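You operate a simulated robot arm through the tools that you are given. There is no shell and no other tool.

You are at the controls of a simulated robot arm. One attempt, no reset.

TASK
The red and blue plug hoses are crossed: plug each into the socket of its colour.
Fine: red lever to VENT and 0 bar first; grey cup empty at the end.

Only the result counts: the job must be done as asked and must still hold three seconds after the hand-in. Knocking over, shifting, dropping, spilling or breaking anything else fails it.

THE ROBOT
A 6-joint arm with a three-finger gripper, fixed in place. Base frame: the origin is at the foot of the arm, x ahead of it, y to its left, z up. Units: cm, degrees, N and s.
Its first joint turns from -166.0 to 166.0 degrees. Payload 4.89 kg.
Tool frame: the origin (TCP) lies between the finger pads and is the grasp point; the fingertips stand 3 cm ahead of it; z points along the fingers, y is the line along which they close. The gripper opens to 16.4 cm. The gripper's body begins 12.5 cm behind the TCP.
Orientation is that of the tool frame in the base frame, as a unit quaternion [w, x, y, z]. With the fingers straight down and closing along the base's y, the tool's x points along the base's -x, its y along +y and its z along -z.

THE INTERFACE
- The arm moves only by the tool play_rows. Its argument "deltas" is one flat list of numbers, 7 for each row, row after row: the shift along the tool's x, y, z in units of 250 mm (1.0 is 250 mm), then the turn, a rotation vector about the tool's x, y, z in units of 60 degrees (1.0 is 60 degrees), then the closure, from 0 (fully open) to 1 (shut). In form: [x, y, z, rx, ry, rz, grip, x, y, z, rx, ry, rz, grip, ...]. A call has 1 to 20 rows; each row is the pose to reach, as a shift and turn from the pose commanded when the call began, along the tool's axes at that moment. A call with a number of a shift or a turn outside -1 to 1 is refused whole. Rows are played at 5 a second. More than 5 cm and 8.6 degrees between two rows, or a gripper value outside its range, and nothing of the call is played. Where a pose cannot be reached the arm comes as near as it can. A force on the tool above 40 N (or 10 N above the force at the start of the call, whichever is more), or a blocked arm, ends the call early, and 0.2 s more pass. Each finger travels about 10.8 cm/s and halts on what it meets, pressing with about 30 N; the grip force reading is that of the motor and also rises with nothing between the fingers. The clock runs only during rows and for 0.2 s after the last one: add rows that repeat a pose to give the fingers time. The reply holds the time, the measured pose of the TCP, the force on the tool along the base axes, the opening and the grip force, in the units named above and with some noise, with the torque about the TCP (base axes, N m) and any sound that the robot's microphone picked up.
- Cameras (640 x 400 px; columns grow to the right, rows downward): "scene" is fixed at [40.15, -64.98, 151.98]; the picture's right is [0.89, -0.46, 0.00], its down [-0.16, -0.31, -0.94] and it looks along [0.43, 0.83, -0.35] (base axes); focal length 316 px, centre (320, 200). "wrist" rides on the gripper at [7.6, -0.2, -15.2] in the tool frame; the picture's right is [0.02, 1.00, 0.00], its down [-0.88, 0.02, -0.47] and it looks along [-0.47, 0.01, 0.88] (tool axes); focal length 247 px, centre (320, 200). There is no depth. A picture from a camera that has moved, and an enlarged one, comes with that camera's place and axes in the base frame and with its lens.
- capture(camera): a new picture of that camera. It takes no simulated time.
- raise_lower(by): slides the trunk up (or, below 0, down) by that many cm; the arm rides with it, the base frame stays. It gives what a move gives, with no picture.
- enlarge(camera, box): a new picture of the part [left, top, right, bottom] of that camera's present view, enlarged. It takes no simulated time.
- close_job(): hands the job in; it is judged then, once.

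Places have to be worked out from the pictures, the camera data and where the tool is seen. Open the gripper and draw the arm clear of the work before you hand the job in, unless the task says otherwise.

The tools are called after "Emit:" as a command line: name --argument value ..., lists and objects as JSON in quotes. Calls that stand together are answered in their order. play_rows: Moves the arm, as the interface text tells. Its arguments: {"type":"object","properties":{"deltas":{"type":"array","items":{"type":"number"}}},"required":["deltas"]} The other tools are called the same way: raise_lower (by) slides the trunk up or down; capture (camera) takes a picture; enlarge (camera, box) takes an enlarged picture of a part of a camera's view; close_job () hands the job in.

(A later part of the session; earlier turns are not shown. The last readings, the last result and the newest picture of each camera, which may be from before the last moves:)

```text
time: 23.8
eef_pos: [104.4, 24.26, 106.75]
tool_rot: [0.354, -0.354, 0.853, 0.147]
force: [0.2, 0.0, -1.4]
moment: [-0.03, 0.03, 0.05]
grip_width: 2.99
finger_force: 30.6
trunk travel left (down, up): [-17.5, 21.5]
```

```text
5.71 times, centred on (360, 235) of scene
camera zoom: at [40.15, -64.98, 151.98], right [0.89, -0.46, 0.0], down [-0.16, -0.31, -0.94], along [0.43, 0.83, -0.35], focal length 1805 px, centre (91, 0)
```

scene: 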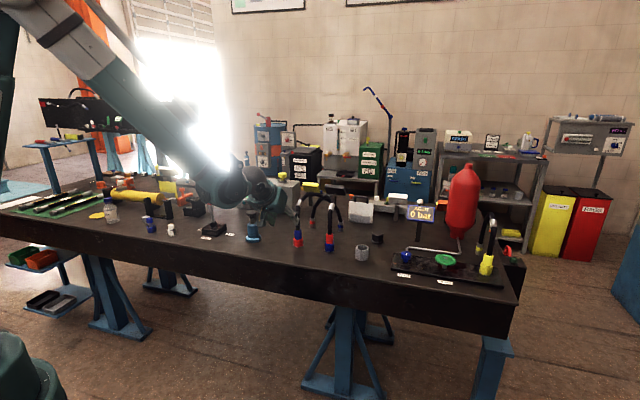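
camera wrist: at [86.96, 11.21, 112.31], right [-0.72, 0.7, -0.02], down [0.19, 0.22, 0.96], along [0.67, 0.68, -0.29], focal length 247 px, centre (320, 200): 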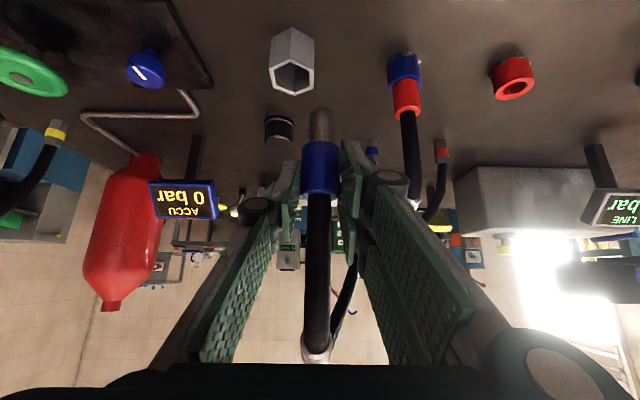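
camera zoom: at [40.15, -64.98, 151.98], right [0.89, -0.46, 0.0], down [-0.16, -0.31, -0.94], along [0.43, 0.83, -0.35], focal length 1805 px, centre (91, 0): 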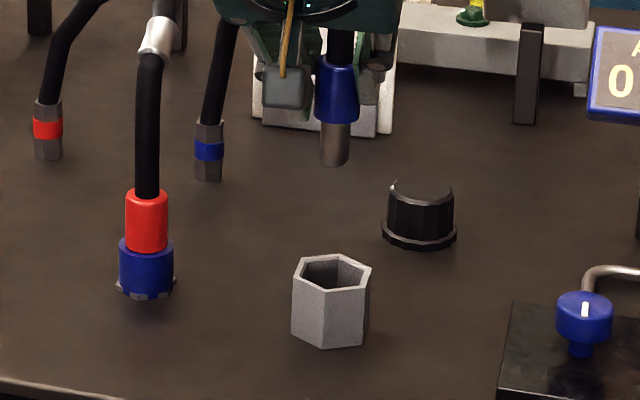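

Aligned within ~0.3 cm. I descend so the nose enters the cup and check.

Emit:
play_rows --deltas '[0.06, -0.01, 0.06, 0, 0, 0, 0.88, 0.12, -0.01, 0.12, 0, 0, 0, 0.88, 0.17, -0.01, 0.17, 0, 0, 0, 0.88, 0.215, -0.01, 0.215, 0, 0, 0, 0.88, 0.26, -0.01, 0.26, 0, 0, 0, 0.88, 0.26, -0.01, 0.26, 0, 0, 0, 0.88]'

Emit:
enlarge --camera "wrist" --box '[240, 10, 400, 210]'

Emit:
enlarge --camera "scene" --box '[330, 200, 390, 270]'

```text
time: 25.2
eef_pos: [104.64, 24.1, 97.69]
tool_rot: [0.353, -0.354, 0.854, 0.146]
force: [0.0, 1.1, -1.8]
moment: [-0.04, 0.02, 0.02]
grip_width: 2.98
finger_force: 29.7
trunk travel left (down, up): [-17.5, 21.5]
```

```text
2.00 times, centred on (320, 110) of wrist
camera zoom: at [93.32, 12.63, 102.95], right [-0.72, 0.7, -0.02], down [0.19, 0.22, 0.96], along [0.67, 0.68, -0.29], focal length 494 px, centre (320, 380)
```

zoom: 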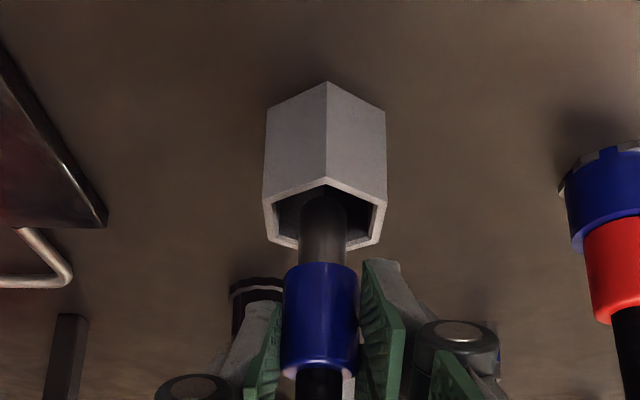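

```text
5.71 times, centred on (360, 235) of scene
camera zoom: at [40.15, -64.98, 151.98], right [0.89, -0.46, 0.0], down [-0.16, -0.31, -0.94], along [0.43, 0.83, -0.35], focal length 1805 px, centre (91, 0)
```

zoom: 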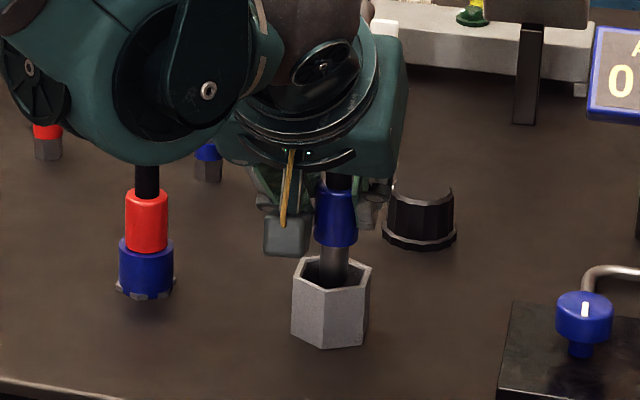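

The nose is entering the cup centrally. I lower it the rest of the way gently.

Emit:
play_rows --deltas '[0.025, 0, 0.025, 0, 0, 0, 0.88, 0.05, 0, 0.05, 0, 0, 0, 0.88, 0.075, 0, 0.075, 0, 0, 0, 0.88, 0.093, 0, 0.093, 0, 0, 0, 0.88, 0.093, 0, 0.093, 0, 0, 0, 0.88]'

Emit:
enlarge --camera "wrist" --box '[240, 50, 400, 250]'

Emit:
enlarge --camera "scene" --box '[330, 200, 390, 270]'

```text
time: 26.4
eef_pos: [104.58, 23.86, 94.34]
tool_rot: [0.354, -0.354, 0.853, 0.147]
force: [-10.5, -5.6, 20.7]
moment: [0.11, 0.66, 0.13]
grip_width: 2.99
finger_force: 29.9
trunk travel left (down, up): [-17.5, 21.5]
```

```text
2.00 times, centred on (320, 150) of wrist
camera zoom: at [93.21, 12.43, 99.75], right [-0.72, 0.7, -0.02], down [0.19, 0.22, 0.96], along [0.67, 0.68, -0.29], focal length 494 px, centre (320, 300)
```

zoom: 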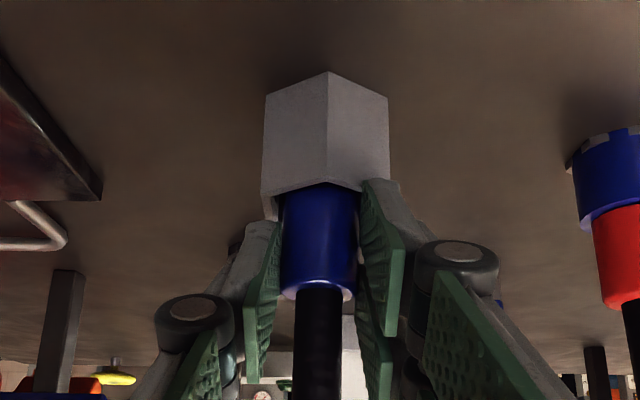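

```text
5.71 times, centred on (360, 235) of scene
camera zoom: at [40.15, -64.98, 151.98], right [0.89, -0.46, 0.0], down [-0.16, -0.31, -0.94], along [0.43, 0.83, -0.35], focal length 1805 px, centre (91, 0)
```

zoom: 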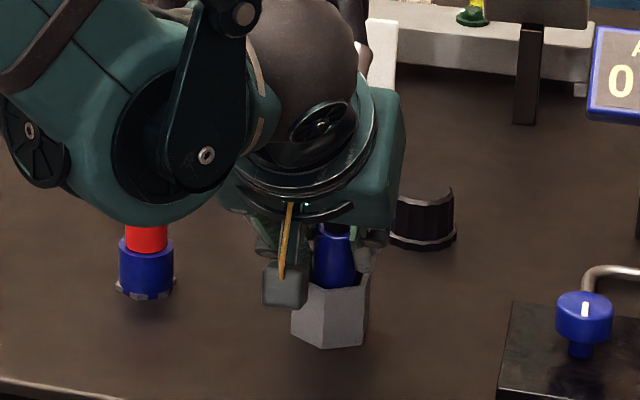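

Contact: 20 N upward with a push toward the robot, suggesting the sleeve edge touches the far rim. I lift slightly, shift 0.5 cm toward the robot and lower again.

Emit:
play_rows --deltas '[-0.02, 0, -0.02, 0, 0, 0, 0.88, -0.006, 0, -0.034, 0, 0, 0, 0.88, -0.006, 0, -0.034, 0, 0, 0, 0.88]'

Emit:
play_rows --deltas '[0.01, 0, 0.01, 0, 0, 0, 0.88, 0.02, 0, 0.02, 0, 0, 0, 0.88, 0.02, 0, 0.02, 0, 0, 0, 0.88]'

Emit:
enlarge --camera "scene" --box '[330, 200, 390, 270]'

Emit:
enlarge --camera "wrist" --box '[240, 50, 400, 250]'

```text
time: 27.2
eef_pos: [104.3, 23.62, 95.01]
tool_rot: [0.353, -0.355, 0.853, 0.147]
force: [-0.6, -0.1, -1.7]
moment: [-0.02, -0.02, -0.03]
grip_width: 3.02
finger_force: 30.5
trunk travel left (down, up): [-17.5, 21.5]
```

```text
time: 28.0
eef_pos: [104.23, 23.68, 94.47]
tool_rot: [0.354, -0.353, 0.853, 0.147]
force: [6.4, 5.9, 24.0]
moment: [0.35, -0.47, 0.0]
grip_width: 3.03
finger_force: 30.1
trunk travel left (down, up): [-17.5, 21.5]
```

```text
5.71 times, centred on (360, 235) of scene
camera zoom: at [40.15, -64.98, 151.98], right [0.89, -0.46, 0.0], down [-0.16, -0.31, -0.94], along [0.43, 0.83, -0.35], focal length 1805 px, centre (91, 0)
```

zoom: 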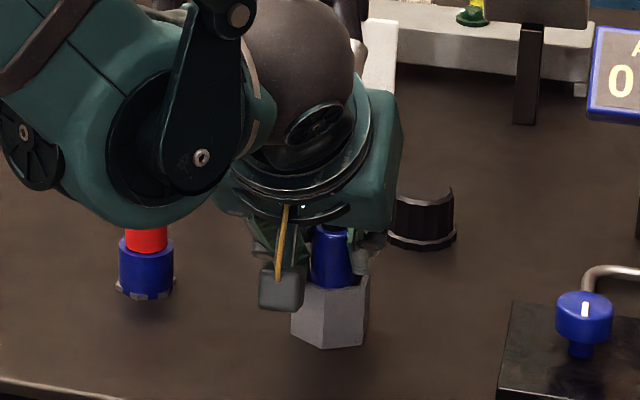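

```text
2.00 times, centred on (320, 150) of wrist
camera zoom: at [92.81, 12.2, 99.8], right [-0.72, 0.7, -0.02], down [0.19, 0.22, 0.96], along [0.67, 0.68, -0.29], focal length 494 px, centre (320, 300)
```

zoom: 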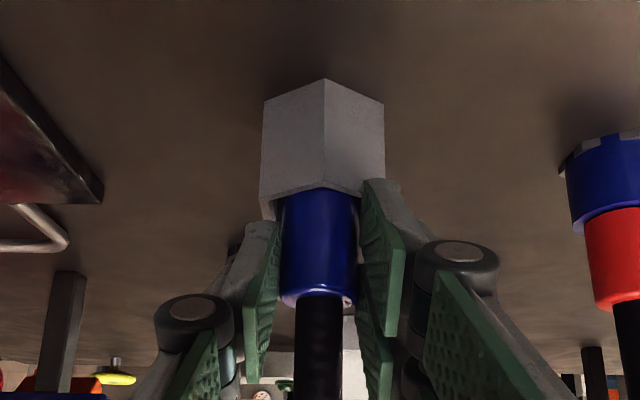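

Same stop height with the side push reversed, so the nose is on the cup's floor. I relax the pressure, centre by 0.2 cm and open the fingers partially.

Emit:
play_rows --deltas '[-0.0114, 0, 0, 0, 0, 0, 0.88, -0.0114, 0, 0, 0, 0, 0, 0.86, -0.0114, 0, 0, 0, 0, 0, 0.8, -0.0114, 0, 0, 0, 0, 0, 0.74, -0.0114, 0, 0, 0, 0, 0, 0.74]'

Emit:
enlarge --camera "scene" --box '[330, 200, 390, 270]'

Emit:
enlarge --camera "wrist" --box '[240, 50, 400, 250]'

```text
time: 29.2
eef_pos: [104.61, 23.69, 94.62]
tool_rot: [0.353, -0.354, 0.853, 0.147]
force: [-0.3, 0.1, -0.1]
moment: [-0.02, -0.05, -0.01]
grip_width: 4.25
finger_force: 0.0
trunk travel left (down, up): [-17.5, 21.5]
```

```text
5.71 times, centred on (360, 235) of scene
camera zoom: at [40.15, -64.98, 151.98], right [0.89, -0.46, 0.0], down [-0.16, -0.31, -0.94], along [0.43, 0.83, -0.35], focal length 1805 px, centre (91, 0)
```

zoom: 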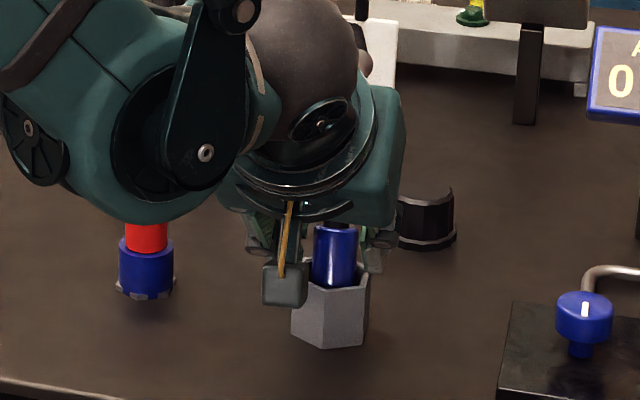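

```text
2.00 times, centred on (320, 150) of wrist
camera zoom: at [93.1, 12.3, 99.92], right [-0.72, 0.7, -0.02], down [0.19, 0.22, 0.96], along [0.67, 0.68, -0.29], focal length 494 px, centre (320, 300)
```

zoom: 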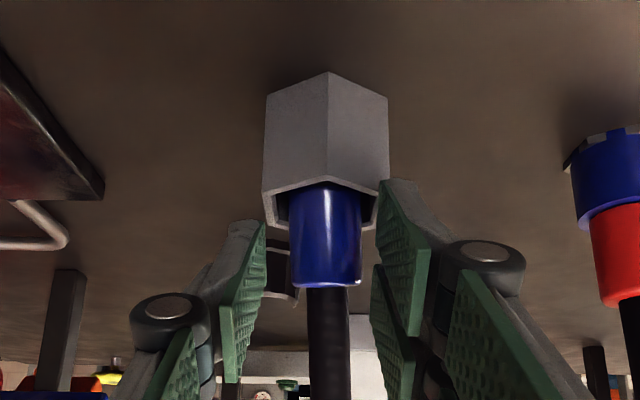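

The plug stands on its own in the cup. I retract along the tool axis and move across in front of the red plug.

Emit:
play_rows --deltas '[0, 0, -0.05, 0, 0, 0, 0.72, 0, 0, -0.16, 0, 0, 0, 0.7, 0, 0, -0.32, 0, 0, 0, 0.65, 0, 0, -0.48, 0, 0, 0, 0.6, 0, 0.15, -0.48, 0, 0, 0, 0.6, 0, 0.3, -0.48, 0, 0, 0, 0.6, 0, 0.45, -0.48, 0, 0, 0, 0.6, 0, 0.568, -0.48, 0, 0, 0, 0.6, 0, 0.568, -0.3, 0, 0, 0, 0.6]'

Emit:
capture --camera "wrist"

Emit:
enlarge --camera "scene" --box '[270, 170, 400, 270]'

Emit:
enlarge --camera "wrist" --box '[250, 70, 400, 190]'

```text
time: 31.2
eef_pos: [90.79, 30.09, 99.8]
tool_rot: [0.354, -0.353, 0.854, 0.146]
force: [-2.4, -1.7, 1.5]
moment: [0.0, -0.1, -0.09]
grip_width: 6.56
finger_force: 0.0
trunk travel left (down, up): [-17.5, 21.5]
```

```text
taken
camera wrist: at [79.42, 18.77, 105.19], right [-0.72, 0.7, -0.02], down [0.19, 0.22, 0.96], along [0.67, 0.68, -0.29], focal length 247 px, centre (320, 200)
```

wrist: 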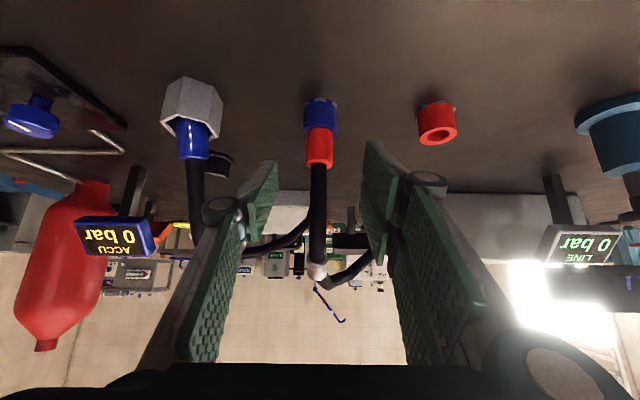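

```text
4.00 times, centred on (335, 220) of scene
camera zoom: at [40.15, -64.98, 151.98], right [0.89, -0.46, 0.0], down [-0.16, -0.31, -0.94], along [0.43, 0.83, -0.35], focal length 1264 px, centre (260, 120)
```

zoom: 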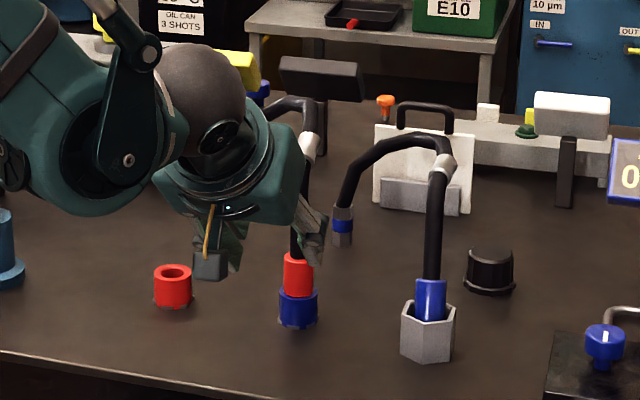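

```text
3.33 times, centred on (325, 130) of wrist
camera zoom: at [79.42, 18.77, 105.19], right [-0.72, 0.7, -0.02], down [0.19, 0.22, 0.96], along [0.67, 0.68, -0.29], focal length 823 px, centre (303, 433)
```

zoom: 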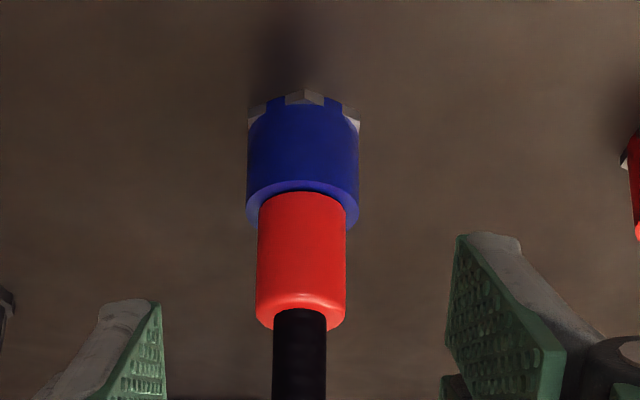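

Parked plug is steady. The red plug is centred ahead; I advance to the equivalent grasp pose, narrowing the fingers.

Emit:
play_rows --deltas '[-0.03, -0.003, 0.1, 0, 0, 0, 0.6, -0.044, -0.003, 0.2, 0, 0, 0, 0.62, -0.044, -0.003, 0.3, 0, 0, 0, 0.65, -0.044, -0.003, 0.379, 0, 0, 0, 0.7, -0.044, -0.003, 0.379, 0, 0, 0, 0.76]'

Emit:
enlarge --camera "wrist" --box '[220, 80, 420, 260]'

```text
time: 32.4
eef_pos: [96.26, 35.16, 93.75]
tool_rot: [0.354, -0.353, 0.854, 0.146]
force: [0.6, -0.3, -0.3]
moment: [0.03, 0.04, 0.05]
grip_width: 3.9
finger_force: 0.1
trunk travel left (down, up): [-17.5, 21.5]
```

```text
2.22 times, centred on (320, 170) of wrist
camera zoom: at [84.86, 23.74, 99.11], right [-0.72, 0.7, -0.02], down [0.19, 0.22, 0.96], along [0.67, 0.68, -0.29], focal length 549 px, centre (320, 267)
```

zoom: 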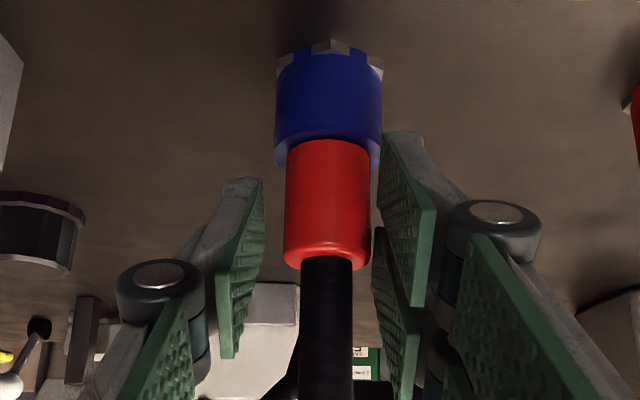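

The sleeve is 0.24 cm to the right of centre; I shift that and close.

Emit:
play_rows --deltas '[0, 0.009, 0, 0, 0, 0, 0.76, 0, 0.009, 0, 0, 0, 0, 0.8, 0, 0.009, 0, 0, 0, 0, 0.83, 0, 0.009, 0, 0, 0, 0, 0.87, 0, 0.009, 0, 0, 0, 0, 0.88]'

Emit:
enlarge --camera "wrist" --box '[220, 80, 420, 260]'

```text
time: 33.6
eef_pos: [96.05, 35.33, 93.91]
tool_rot: [0.353, -0.355, 0.853, 0.147]
force: [-0.1, 0.3, -0.6]
moment: [0.01, 0.02, -0.02]
grip_width: 2.98
finger_force: 30.3
trunk travel left (down, up): [-17.5, 21.5]
```

```text
2.22 times, centred on (320, 170) of wrist
camera zoom: at [84.63, 23.94, 99.19], right [-0.72, 0.7, -0.02], down [0.19, 0.22, 0.96], along [0.67, 0.68, -0.29], focal length 549 px, centre (320, 267)
```

zoom: 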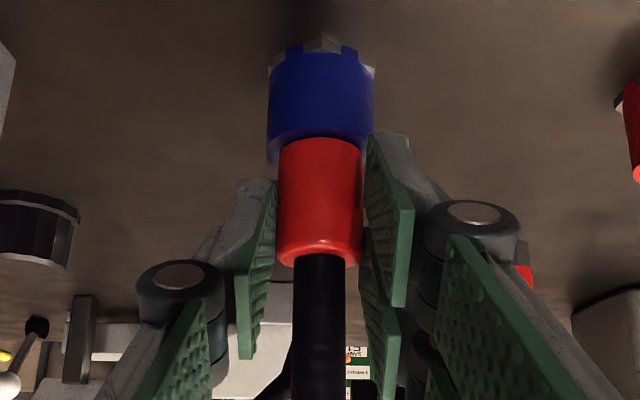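

Same relative pose as with the blue plug (spacing 14.0 cm along the table). I lift straight up, then shift 14 cm to above the red socket.

Emit:
play_rows --deltas '[-0.028, 0, -0.028, 0, 0, 0, 0.88, -0.057, 0, -0.056, 0, 0, 0, 0.88, -0.113, 0, -0.113, 0, 0, 0, 0.88, -0.17, 0, -0.17, 0, 0, 0, 0.88, -0.226, 0, -0.226, 0, 0, 0, 0.88, -0.226, 0.14, -0.226, 0, 0, 0, 0.88, -0.226, 0.28, -0.226, 0, 0, 0, 0.88, -0.226, 0.42, -0.226, 0, 0, 0, 0.88, -0.226, 0.56, -0.226, 0, 0, 0, 0.88, -0.226, 0.56, -0.226, 0, 0, 0, 0.88]'

Emit:
capture --camera "wrist"

Emit:
enlarge --camera "wrist" --box '[240, 10, 400, 210]'

Emit:
enlarge --camera "scene" --box '[260, 180, 380, 260]'

```text
time: 35.8
eef_pos: [85.92, 45.02, 101.84]
tool_rot: [0.353, -0.355, 0.853, 0.147]
force: [-0.1, -1.4, -2.6]
moment: [-0.04, 0.03, -0.02]
grip_width: 3.0
finger_force: 30.1
trunk travel left (down, up): [-17.5, 21.5]
```

```text
taken
camera wrist: at [74.45, 33.64, 107.09], right [-0.72, 0.7, -0.02], down [0.19, 0.22, 0.96], along [0.67, 0.68, -0.29], focal length 247 px, centre (320, 200)
```

wrist: 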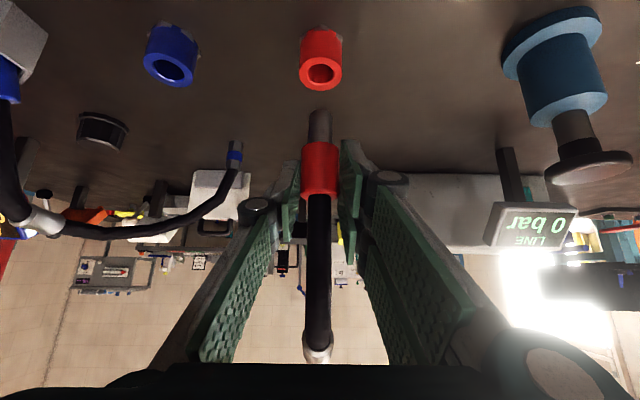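

```text
2.00 times, centred on (320, 110) of wrist
camera zoom: at [74.45, 33.64, 107.09], right [-0.72, 0.7, -0.02], down [0.19, 0.22, 0.96], along [0.67, 0.68, -0.29], focal length 494 px, centre (320, 380)
```

zoom: 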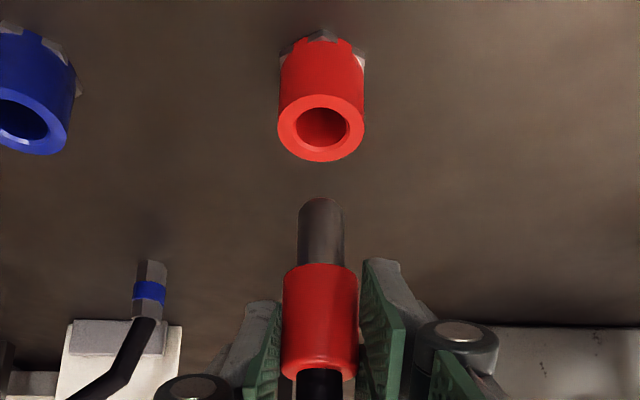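

```text
5.00 times, centred on (320, 220) of scene
camera zoom: at [40.15, -64.98, 151.98], right [0.89, -0.46, 0.0], down [-0.16, -0.31, -0.94], along [0.43, 0.83, -0.35], focal length 1579 px, centre (320, 100)
```

zoom: 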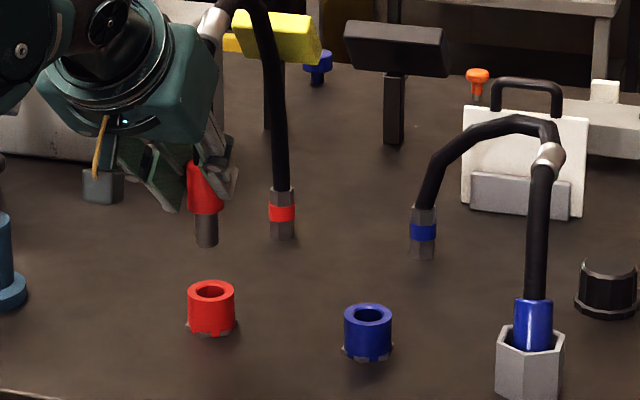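

Looks aligned. I hold still briefly to get a second reading and judge the noise before inserting.

Emit:
play_rows --deltas '[0, 0, 0, 0, 0, 0, 0.88, 0, 0, 0, 0, 0, 0, 0.88]'

Emit:
play_rows --deltas '[0, 0, 0, 0, 0, 0, 0.88]'

Emit:
enlarge --camera "wrist" --box '[270, 30, 370, 190]'

Emit:
enlarge --camera "scene" --box '[280, 210, 320, 250]'

```text
time: 36.4
eef_pos: [85.81, 44.93, 101.76]
tool_rot: [0.354, -0.353, 0.854, 0.146]
force: [0.0, -0.1, -2.2]
moment: [-0.05, 0.04, 0.03]
grip_width: 3.0
finger_force: 30.0
trunk travel left (down, up): [-17.5, 21.5]
```

```text
time: 36.8
eef_pos: [85.87, 44.96, 101.71]
tool_rot: [0.354, -0.353, 0.854, 0.147]
force: [0.0, -0.4, -2.2]
moment: [-0.04, 0.03, 0.03]
grip_width: 2.99
finger_force: 30.2
trunk travel left (down, up): [-17.5, 21.5]
```

```text
2.50 times, centred on (320, 110) of wrist
camera zoom: at [74.49, 33.61, 107.09], right [-0.72, 0.7, -0.02], down [0.19, 0.22, 0.96], along [0.67, 0.68, -0.29], focal length 617 px, centre (320, 425)
```

zoom: 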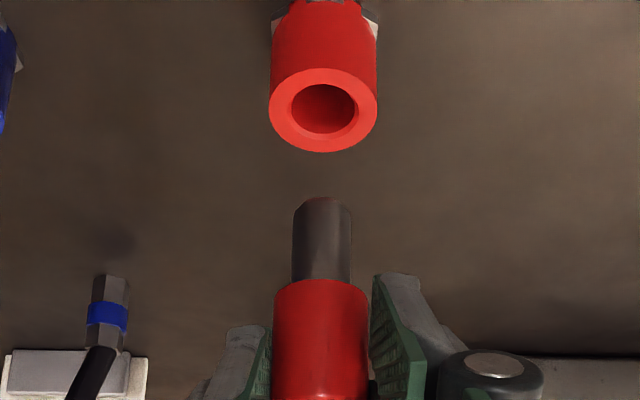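

```text
10.00 times, centred on (300, 230) of scene
camera zoom: at [40.15, -64.98, 151.98], right [0.89, -0.46, 0.0], down [-0.16, -0.31, -0.94], along [0.43, 0.83, -0.35], focal length 3159 px, centre (520, -100)
```

zoom: 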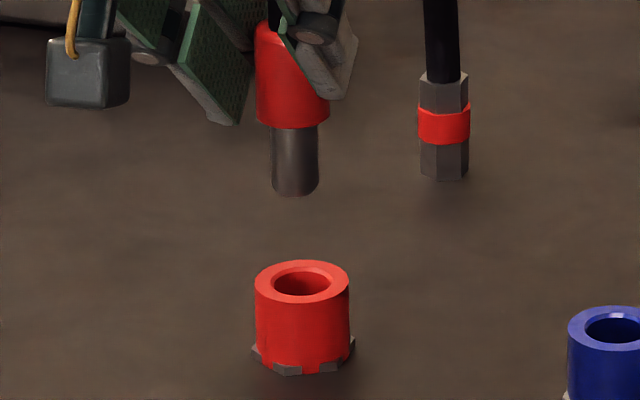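

The arm sits 0.4 cm short in v compared with the seated pose; the scene view confirms it. I correct and descend to just above the socket.

Emit:
play_rows --deltas '[-0.011, -0.002, 0.011, 0, 0, 0, 0.88, 0.04, -0.002, 0.062, 0, 0, 0, 0.88, 0.088, -0.002, 0.11, 0, 0, 0, 0.88, 0.088, -0.002, 0.11, 0, 0, 0, 0.88, 0.088, -0.002, 0.11, 0, 0, 0, 0.88]'

Emit:
enlarge --camera "wrist" --box '[270, 30, 370, 190]'

Emit:
enlarge --camera "scene" --box '[280, 210, 320, 250]'

```text
time: 38.0
eef_pos: [86.29, 45.48, 98.16]
tool_rot: [0.353, -0.353, 0.854, 0.146]
force: [-0.2, -0.3, -2.1]
moment: [-0.03, 0.0, 0.02]
grip_width: 3.01
finger_force: 30.2
trunk travel left (down, up): [-17.5, 21.5]
```

```text
2.50 times, centred on (320, 110) of wrist
camera zoom: at [74.97, 34.14, 103.61], right [-0.72, 0.7, -0.02], down [0.19, 0.22, 0.96], along [0.67, 0.68, -0.29], focal length 617 px, centre (320, 425)
```

zoom: 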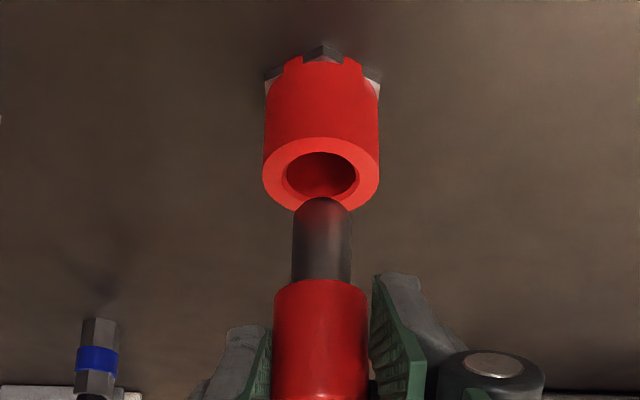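

```text
10.00 times, centred on (300, 230) of scene
camera zoom: at [40.15, -64.98, 151.98], right [0.89, -0.46, 0.0], down [-0.16, -0.31, -0.94], along [0.43, 0.83, -0.35], focal length 3159 px, centre (520, -100)
```

zoom: 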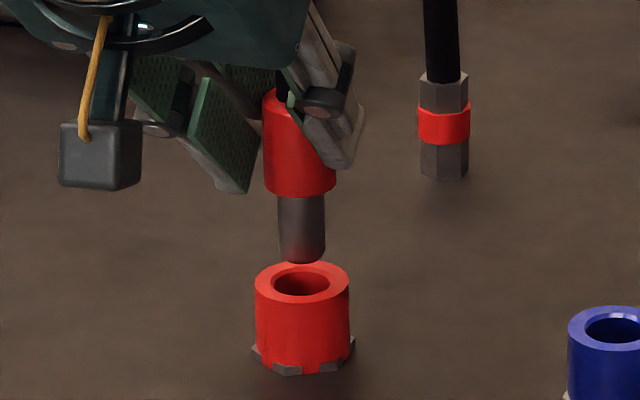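

Nearly over the bore (clearance about ±0.25 cm). I trim v by −0.2 cm and lower the nose into the socket.

Emit:
play_rows --deltas '[0.0057, -0.002, -0.0057, 0, 0, 0, 0.88, 0.026, -0.002, 0.0145, 0, 0, 0, 0.88, 0.046, -0.002, 0.0345, 0, 0, 0, 0.88, 0.066, -0.002, 0.0545, 0, 0, 0, 0.88, 0.066, -0.002, 0.0545, 0, 0, 0, 0.88]'

Emit:
enlarge --camera "wrist" --box '[270, 30, 370, 190]'

Emit:
enlarge --camera "scene" --box '[280, 210, 320, 250]'

```text
time: 39.2
eef_pos: [86.17, 45.46, 96.19]
tool_rot: [0.353, -0.354, 0.854, 0.147]
force: [-0.7, -0.1, -2.3]
moment: [-0.02, 0.04, 0.0]
grip_width: 3.01
finger_force: 29.4
trunk travel left (down, up): [-17.5, 21.5]
```

```text
2.50 times, centred on (320, 110) of wrist
camera zoom: at [74.79, 33.94, 101.6], right [-0.72, 0.7, -0.02], down [0.19, 0.22, 0.96], along [0.67, 0.68, -0.29], focal length 617 px, centre (320, 425)
```

zoom: 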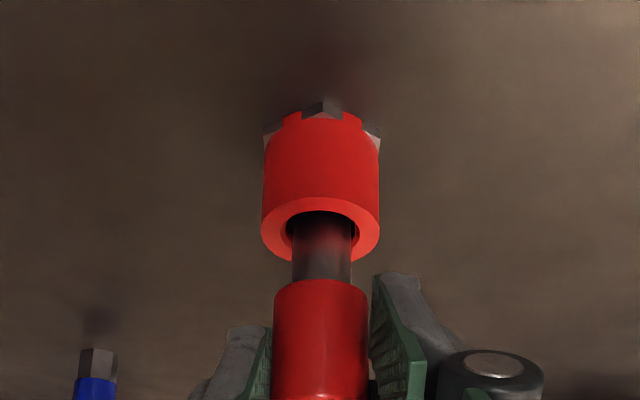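

```text
10.00 times, centred on (300, 230) of scene
camera zoom: at [40.15, -64.98, 151.98], right [0.89, -0.46, 0.0], down [-0.16, -0.31, -0.94], along [0.43, 0.83, -0.35], focal length 3159 px, centre (520, -100)
```

zoom: 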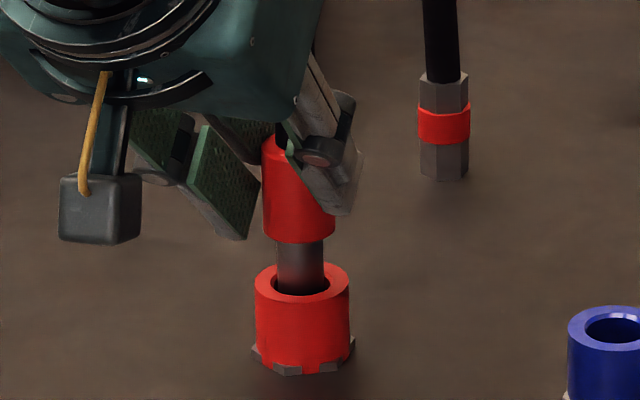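

The nose is in the bore with no side force. I push down the remaining ~2.3 cm gently.

Emit:
play_rows --deltas '[0.018, 0, 0.012, 0, 0, 0, 0.88, 0.033, 0, 0.027, 0, 0, 0, 0.88, 0.048, 0, 0.042, 0, 0, 0, 0.88, 0.063, 0, 0.057, 0, 0, 0, 0.88, 0.069, 0, 0.063, 0, 0, 0, 0.88, 0.069, 0, 0.063, 0, 0, 0, 0.88]'

Emit:
enlarge --camera "wrist" --box '[220, 80, 420, 260]'

Emit:
enlarge --camera "scene" --box '[280, 210, 320, 250]'

```text
time: 40.6
eef_pos: [86.13, 45.25, 93.84]
tool_rot: [0.353, -0.354, 0.853, 0.147]
force: [0.7, -0.2, -2.2]
moment: [-0.03, 0.02, 0.0]
grip_width: 3.01
finger_force: 30.1
trunk travel left (down, up): [-17.5, 21.5]
```

```text
2.22 times, centred on (320, 170) of wrist
camera zoom: at [74.73, 33.82, 99.23], right [-0.72, 0.7, -0.02], down [0.19, 0.22, 0.96], along [0.67, 0.68, -0.29], focal length 549 px, centre (320, 267)
```

zoom: 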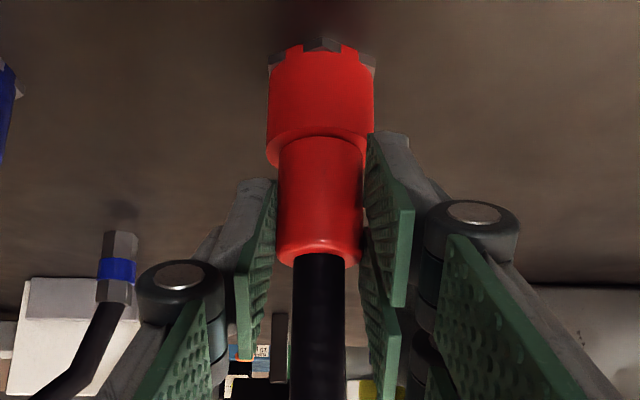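

```text
10.00 times, centred on (300, 230) of scene
camera zoom: at [40.15, -64.98, 151.98], right [0.89, -0.46, 0.0], down [-0.16, -0.31, -0.94], along [0.43, 0.83, -0.35], focal length 3159 px, centre (520, -100)
```

zoom: 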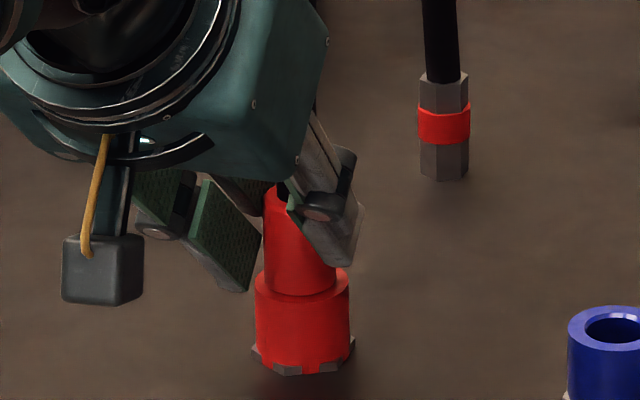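

Seated height reached with no resistance yet; I press slightly further to confirm it bottoms out.

Emit:
play_rows --deltas '[0.003, 0, 0.003, 0, 0, 0, 0.88, 0.006, 0, 0.006, 0, 0, 0, 0.88, 0.009, 0, 0.009, 0, 0, 0, 0.88, 0.009, 0, 0.009, 0, 0, 0, 0.88]'

```text
time: 41.6
eef_pos: [86.12, 45.27, 93.68]
tool_rot: [0.355, -0.354, 0.853, 0.147]
force: [1.6, 2.9, 24.7]
moment: [0.5, -0.55, 0.0]
grip_width: 3.01
finger_force: 30.2
trunk travel left (down, up): [-17.5, 21.5]
```

It bottoms out (25 N). I relax and open the fingers, then check the plug stays seated.

Emit:
play_rows --deltas '[-0.004, 0, -0.004, 0, 0, 0, 0.88, -0.006, 0, -0.006, 0, 0, 0, 0.86, -0.006, 0, -0.006, 0, 0, 0, 0.8, -0.006, 0, -0.006, 0, 0, 0, 0.74, -0.006, 0, -0.006, 0, 0, 0, 0.72]'

Emit:
enlarge --camera "wrist" --box '[220, 80, 420, 260]'

Emit:
enlarge --camera "scene" --box '[260, 180, 380, 260]'

```text
time: 42.8
eef_pos: [86.21, 45.28, 93.95]
tool_rot: [0.353, -0.354, 0.853, 0.147]
force: [-0.5, -0.6, -0.1]
moment: [0.0, 0.01, -0.01]
grip_width: 4.56
finger_force: 0.0
trunk travel left (down, up): [-17.5, 21.5]
```

```text
2.22 times, centred on (320, 170) of wrist
camera zoom: at [74.78, 33.86, 99.22], right [-0.72, 0.7, -0.02], down [0.19, 0.22, 0.96], along [0.67, 0.68, -0.29], focal length 549 px, centre (320, 267)
```

zoom: 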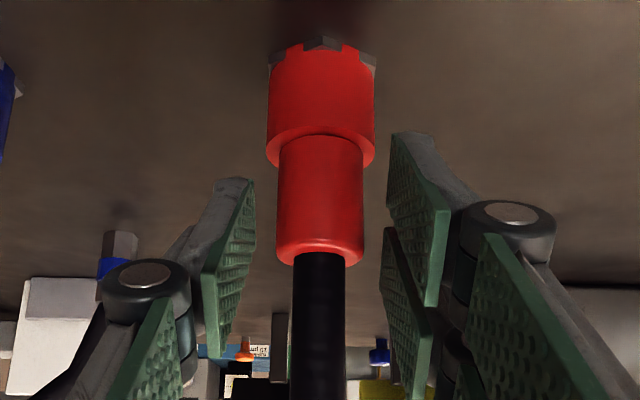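

```text
5.00 times, centred on (320, 220) of scene
camera zoom: at [40.15, -64.98, 151.98], right [0.89, -0.46, 0.0], down [-0.16, -0.31, -0.94], along [0.43, 0.83, -0.35], focal length 1579 px, centre (320, 100)
```

zoom: 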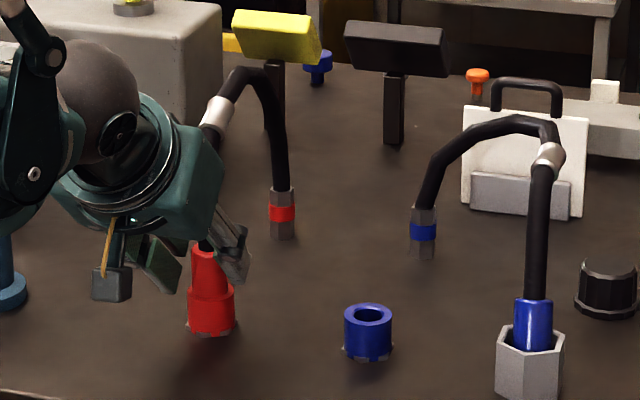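

Red is seated. I retract and travel along in front to the parked blue plug.

Emit:
play_rows --deltas '[0, 0, -0.05, 0, 0, 0, 0.72, 0, 0, -0.18, 0, 0, 0, 0.68, 0, 0, -0.33, 0, 0, 0, 0.64, 0, 0, -0.48, 0, 0, 0, 0.6, 0, -0.16, -0.48, 0, 0, 0, 0.6, 0, -0.32, -0.48, 0, 0, 0, 0.6, 0, -0.48, -0.48, 0, 0, 0, 0.6, 0, -0.64, -0.48, 0, 0, 0, 0.6, 0, -0.8, -0.48, 0, 0, 0, 0.6, 0, -0.98, -0.48, 0, 0, 0, 0.6, 0, -0.98, -0.48, 0, 0, 0, 0.6]'

Emit:
capture --camera "wrist"

Emit:
enlarge --camera "scene" --box '[270, 180, 400, 270]'

```text
time: 45.2
eef_pos: [97.43, 21.84, 102.27]
tool_rot: [0.353, -0.354, 0.854, 0.147]
force: [-0.3, -0.1, -0.4]
moment: [0.05, 0.03, -0.03]
grip_width: 6.55
finger_force: 0.2
trunk travel left (down, up): [-17.5, 21.5]
```

```text
taken
camera wrist: at [86.0, 10.44, 107.56], right [-0.72, 0.7, -0.02], down [0.19, 0.22, 0.96], along [0.67, 0.68, -0.29], focal length 247 px, centre (320, 200)
```

wrist: 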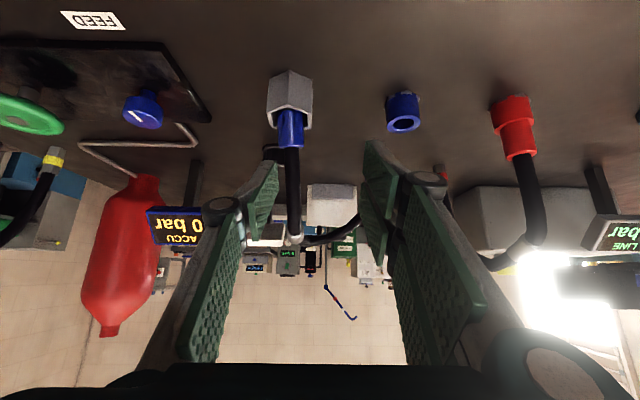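

```text
4.44 times, centred on (335, 225) of scene
camera zoom: at [40.15, -64.98, 151.98], right [0.89, -0.46, 0.0], down [-0.16, -0.31, -0.94], along [0.43, 0.83, -0.35], focal length 1404 px, centre (253, 89)
```

zoom: 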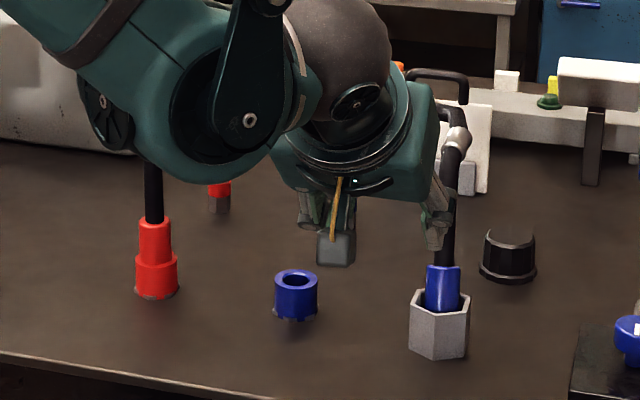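

I align with the parked plug and approach halfway, then check centring.

Emit:
play_rows --deltas '[0.01, -0.07, 0.05, 0, 0, 0, 0.6, 0.02, -0.14, 0.1, 0, 0, 0, 0.6, 0.03, -0.14, 0.18, 0, 0, 0, 0.62, 0.038, -0.14, 0.25, 0, 0, 0, 0.62, 0.038, -0.14, 0.25, 0, 0, 0, 0.62]'

Emit:
enlarge --camera "wrist" --box '[220, 80, 420, 260]'

```text
time: 46.4
eef_pos: [102.69, 21.99, 97.16]
tool_rot: [0.353, -0.354, 0.854, 0.147]
force: [-0.8, 0.8, 0.2]
moment: [0.03, 0.0, 0.04]
grip_width: 6.22
finger_force: 0.0
trunk travel left (down, up): [-17.5, 21.5]
```

```text
2.22 times, centred on (320, 170) of wrist
camera zoom: at [91.28, 10.65, 102.52], right [-0.72, 0.7, -0.02], down [0.19, 0.22, 0.96], along [0.67, 0.68, -0.29], focal length 549 px, centre (320, 267)
```

zoom: 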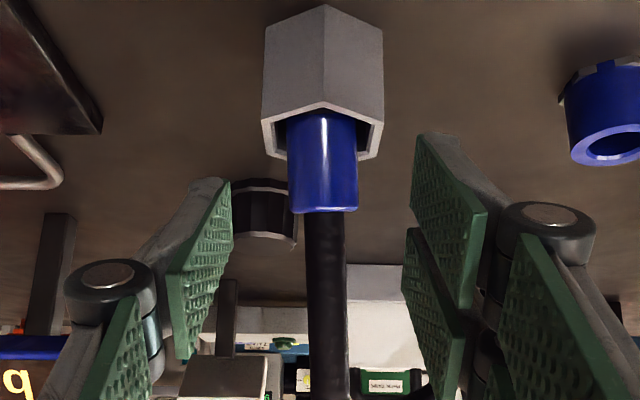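

Nearly centred. I finish the approach and close on the sleeve.

Emit:
play_rows --deltas '[0.003, 0.004, 0.07, 0, 0, 0, 0.65, 0.003, 0.004, 0.144, 0, 0, 0, 0.7, 0.003, 0.004, 0.144, 0, 0, 0, 0.76, 0.003, 0.004, 0.144, 0, 0, 0, 0.76]'

Emit:
enlarge --camera "wrist" --box '[220, 80, 420, 260]'

Emit:
enlarge --camera "scene" --box '[330, 200, 390, 270]'

```text
time: 47.4
eef_pos: [104.25, 23.97, 94.61]
tool_rot: [0.353, -0.355, 0.853, 0.147]
force: [0.4, 0.1, -0.2]
moment: [0.03, 0.02, -0.03]
grip_width: 3.94
finger_force: 0.1
trunk travel left (down, up): [-17.5, 21.5]
```

```text
2.22 times, centred on (320, 170) of wrist
camera zoom: at [92.95, 12.62, 99.96], right [-0.72, 0.7, -0.02], down [0.19, 0.22, 0.96], along [0.67, 0.68, -0.29], focal length 549 px, centre (320, 267)
```

zoom: 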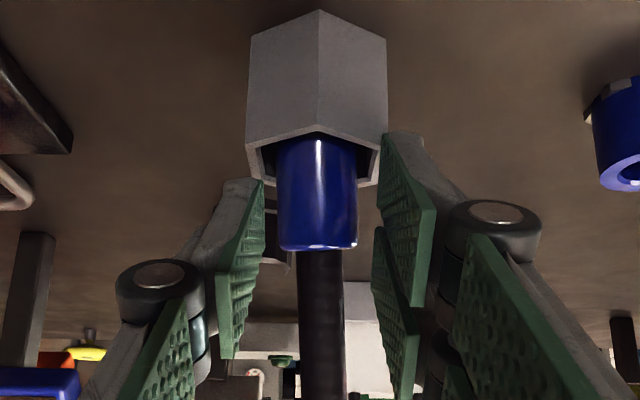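

```text
5.71 times, centred on (360, 235) of scene
camera zoom: at [40.15, -64.98, 151.98], right [0.89, -0.46, 0.0], down [-0.16, -0.31, -0.94], along [0.43, 0.83, -0.35], focal length 1805 px, centre (91, 0)
```

zoom: 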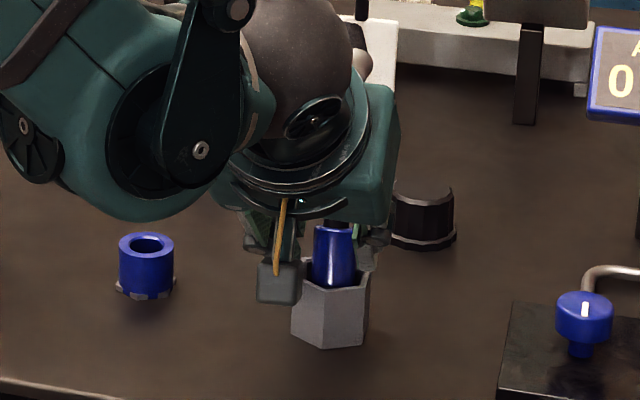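

The sleeve sits about 0.4 cm lower in the cup than my grip; fingers have ~0.9 cm margin over the rim, so I lower 0.4 cm, trim centring and close.

Emit:
play_rows --deltas '[0.006, -0.003, 0.006, 0, 0, 0, 0.76, 0.0115, -0.003, 0.0115, 0, 0, 0, 0.76, 0.0115, -0.003, 0.0115, 0, 0, 0, 0.76]'

Emit:
enlarge --camera "wrist" --box '[220, 80, 420, 260]'

```text
time: 48.2
eef_pos: [104.35, 23.83, 94.36]
tool_rot: [0.353, -0.354, 0.854, 0.146]
force: [0.2, 0.2, -0.2]
moment: [0.03, 0.02, 0.0]
grip_width: 3.94
finger_force: 0.1
trunk travel left (down, up): [-17.5, 21.5]
```

```text
2.22 times, centred on (320, 170) of wrist
camera zoom: at [92.94, 12.45, 99.66], right [-0.72, 0.7, -0.02], down [0.19, 0.22, 0.96], along [0.67, 0.68, -0.29], focal length 549 px, centre (320, 267)
```

zoom: 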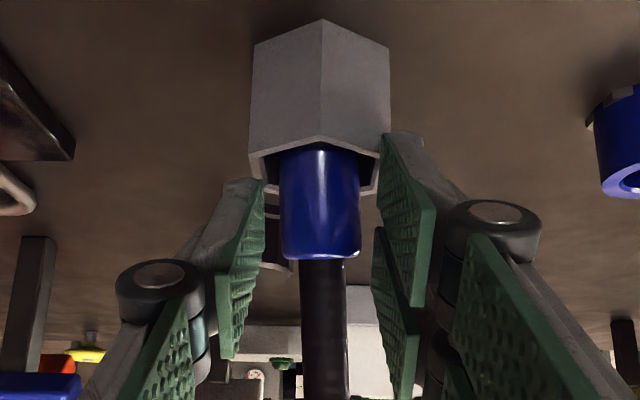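

Now the relation matches the earlier grasps. I close.

Emit:
play_rows --deltas '[0, 0, 0, 0, 0, 0, 0.8, 0, 0, 0, 0, 0, 0, 0.84, 0, 0, 0, 0, 0, 0, 0.88, 0, 0, 0, 0, 0, 0, 0.88]'

Emit:
play_rows --deltas '[-0.014, 0, -0.014, 0, 0, 0, 0.88, -0.028, 0, -0.028, 0, 0, 0, 0.88, -0.057, 0, -0.056, 0, 0, 0, 0.88, -0.085, 0, -0.085, 0, 0, 0, 0.88, -0.113, 0, -0.113, 0, 0, 0, 0.88]'

Emit:
enlarge --camera "wrist" --box '[220, 50, 420, 230]'

Emit:
enlarge --camera "scene" --box '[330, 200, 390, 270]'

```text
time: 49.2
eef_pos: [104.42, 23.73, 94.48]
tool_rot: [0.354, -0.353, 0.854, 0.146]
force: [-8.0, -6.9, 8.6]
moment: [0.11, -0.08, 0.04]
grip_width: 2.09
finger_force: 1.6
trunk travel left (down, up): [-17.5, 21.5]
```

```text
time: 50.4
eef_pos: [104.36, 23.87, 98.18]
tool_rot: [0.354, -0.353, 0.854, 0.146]
force: [-0.3, 0.9, 0.2]
moment: [0.02, 0.0, 0.01]
grip_width: 1.93
finger_force: 0.0
trunk travel left (down, up): [-17.5, 21.5]
```

```text
2.22 times, centred on (320, 140) of wrist
camera zoom: at [92.99, 12.5, 103.55], right [-0.72, 0.7, -0.02], down [0.19, 0.22, 0.96], along [0.67, 0.68, -0.29], focal length 549 px, centre (320, 333)
```

zoom: 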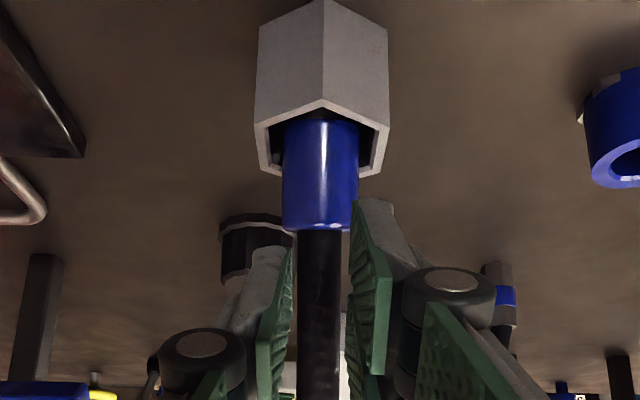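

```text
5.71 times, centred on (360, 235) of scene
camera zoom: at [40.15, -64.98, 151.98], right [0.89, -0.46, 0.0], down [-0.16, -0.31, -0.94], along [0.43, 0.83, -0.35], focal length 1805 px, centre (91, 0)
```

zoom: 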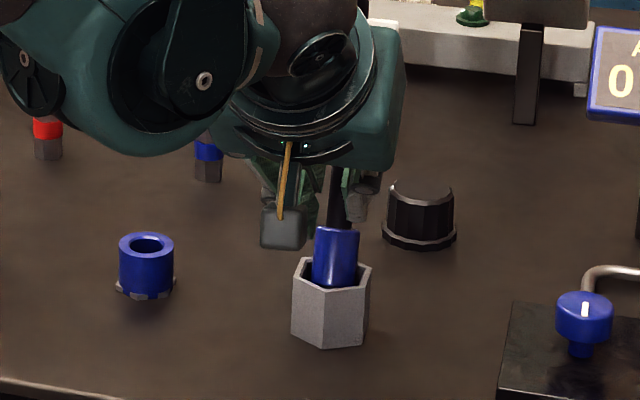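

The fingers slipped off: the parked plug leans back in the cup (top at v≈93.5), so it was beyond my fingertips. The plug is still in the cup; I open, shift 1.2 cm inward and look again.

Emit:
play_rows --deltas '[0, 0, 0, 0, 0, 0, 0.84, 0, 0, 0, 0, 0, 0, 0.76, -0.017, 0, 0.017, 0, 0, 0, 0.72, -0.034, 0, 0.034, 0, 0, 0, 0.7, -0.034, 0, 0.034, 0, 0, 0, 0.7]'

Emit:
enlarge --camera "wrist" --box '[220, 50, 420, 230]'

Emit:
enlarge --camera "scene" --box '[345, 210, 385, 255]'

```text
time: 51.6
eef_pos: [105.21, 24.69, 98.17]
tool_rot: [0.354, -0.353, 0.854, 0.146]
force: [-0.1, 0.1, -0.4]
moment: [0.03, -0.03, -0.01]
grip_width: 4.93
finger_force: 0.2
trunk travel left (down, up): [-17.5, 21.5]
```

```text
2.22 times, centred on (320, 140) of wrist
camera zoom: at [93.78, 13.3, 103.49], right [-0.72, 0.7, -0.02], down [0.19, 0.22, 0.96], along [0.67, 0.68, -0.29], focal length 549 px, centre (320, 333)
```

zoom: 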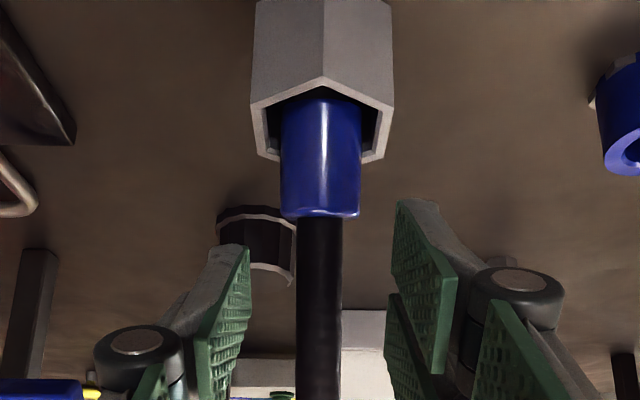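

```text
8.89 times, centred on (365, 232) of scene
camera zoom: at [40.15, -64.98, 151.98], right [0.89, -0.46, 0.0], down [-0.16, -0.31, -0.94], along [0.43, 0.83, -0.35], focal length 2808 px, centre (-80, -89)
```

zoom: 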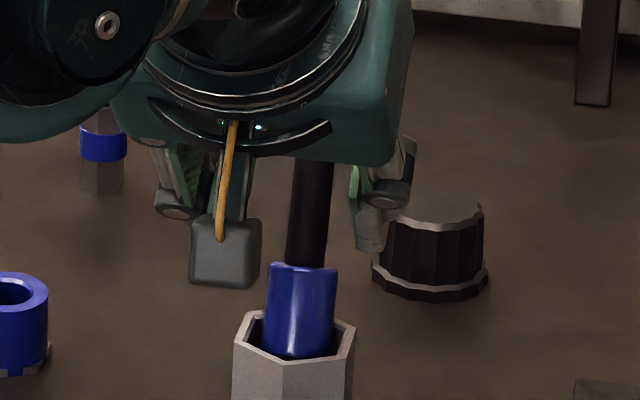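

Now the fingers would straddle the sleeve properly. I lower about 4 cm and check.

Emit:
play_rows --deltas '[0.04, 0, 0.04, 0, 0, 0, 0.72, 0.08, 0, 0.08, 0, 0, 0, 0.74, 0.1, 0, 0.1, 0, 0, 0, 0.74, 0.115, 0, 0.115, 0, 0, 0, 0.74, 0.115, 0, 0.115, 0, 0, 0, 0.75]'

Emit:
enlarge --camera "wrist" --box '[220, 80, 420, 260]'

Emit:
enlarge --camera "scene" --box '[345, 210, 385, 255]'

```text
time: 52.6
eef_pos: [104.99, 24.69, 94.65]
tool_rot: [0.356, -0.353, 0.853, 0.148]
force: [-9.2, -4.9, 28.0]
moment: [0.14, 0.82, 0.51]
grip_width: 4.2
finger_force: 0.7
trunk travel left (down, up): [-17.5, 21.5]
stopped in row 5: the force on the tool passed its limit at 47 N (the readings are from after the stop); the commanded pose is now the measured one
```

```text
2.22 times, centred on (320, 170) of wrist
camera zoom: at [93.65, 13.43, 99.94], right [-0.72, 0.7, -0.01], down [0.19, 0.21, 0.96], along [0.67, 0.68, -0.28], focal length 549 px, centre (320, 267)
```

zoom: 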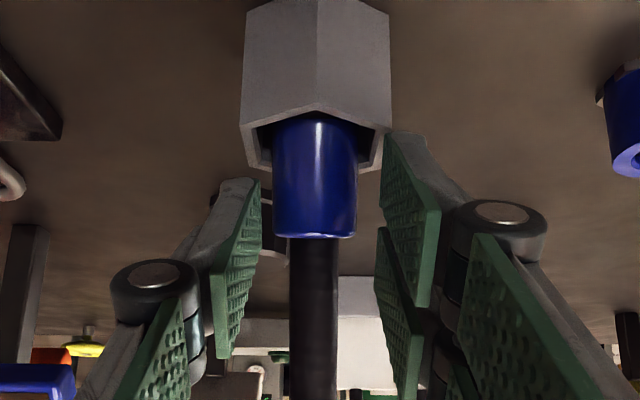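

```text
8.89 times, centred on (365, 232) of scene
camera zoom: at [40.15, -64.98, 151.98], right [0.89, -0.46, 0.0], down [-0.16, -0.31, -0.94], along [0.43, 0.83, -0.35], focal length 2808 px, centre (-80, -89)
```

zoom: 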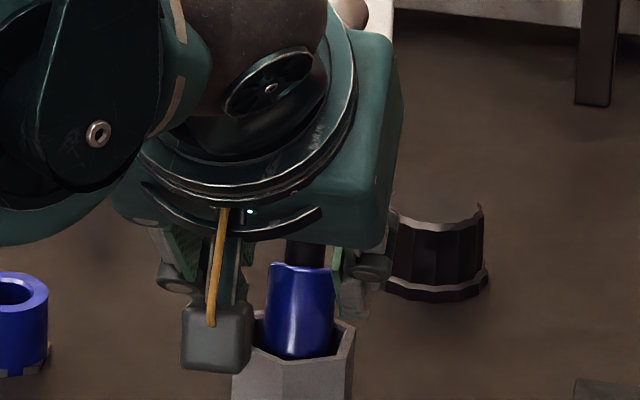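

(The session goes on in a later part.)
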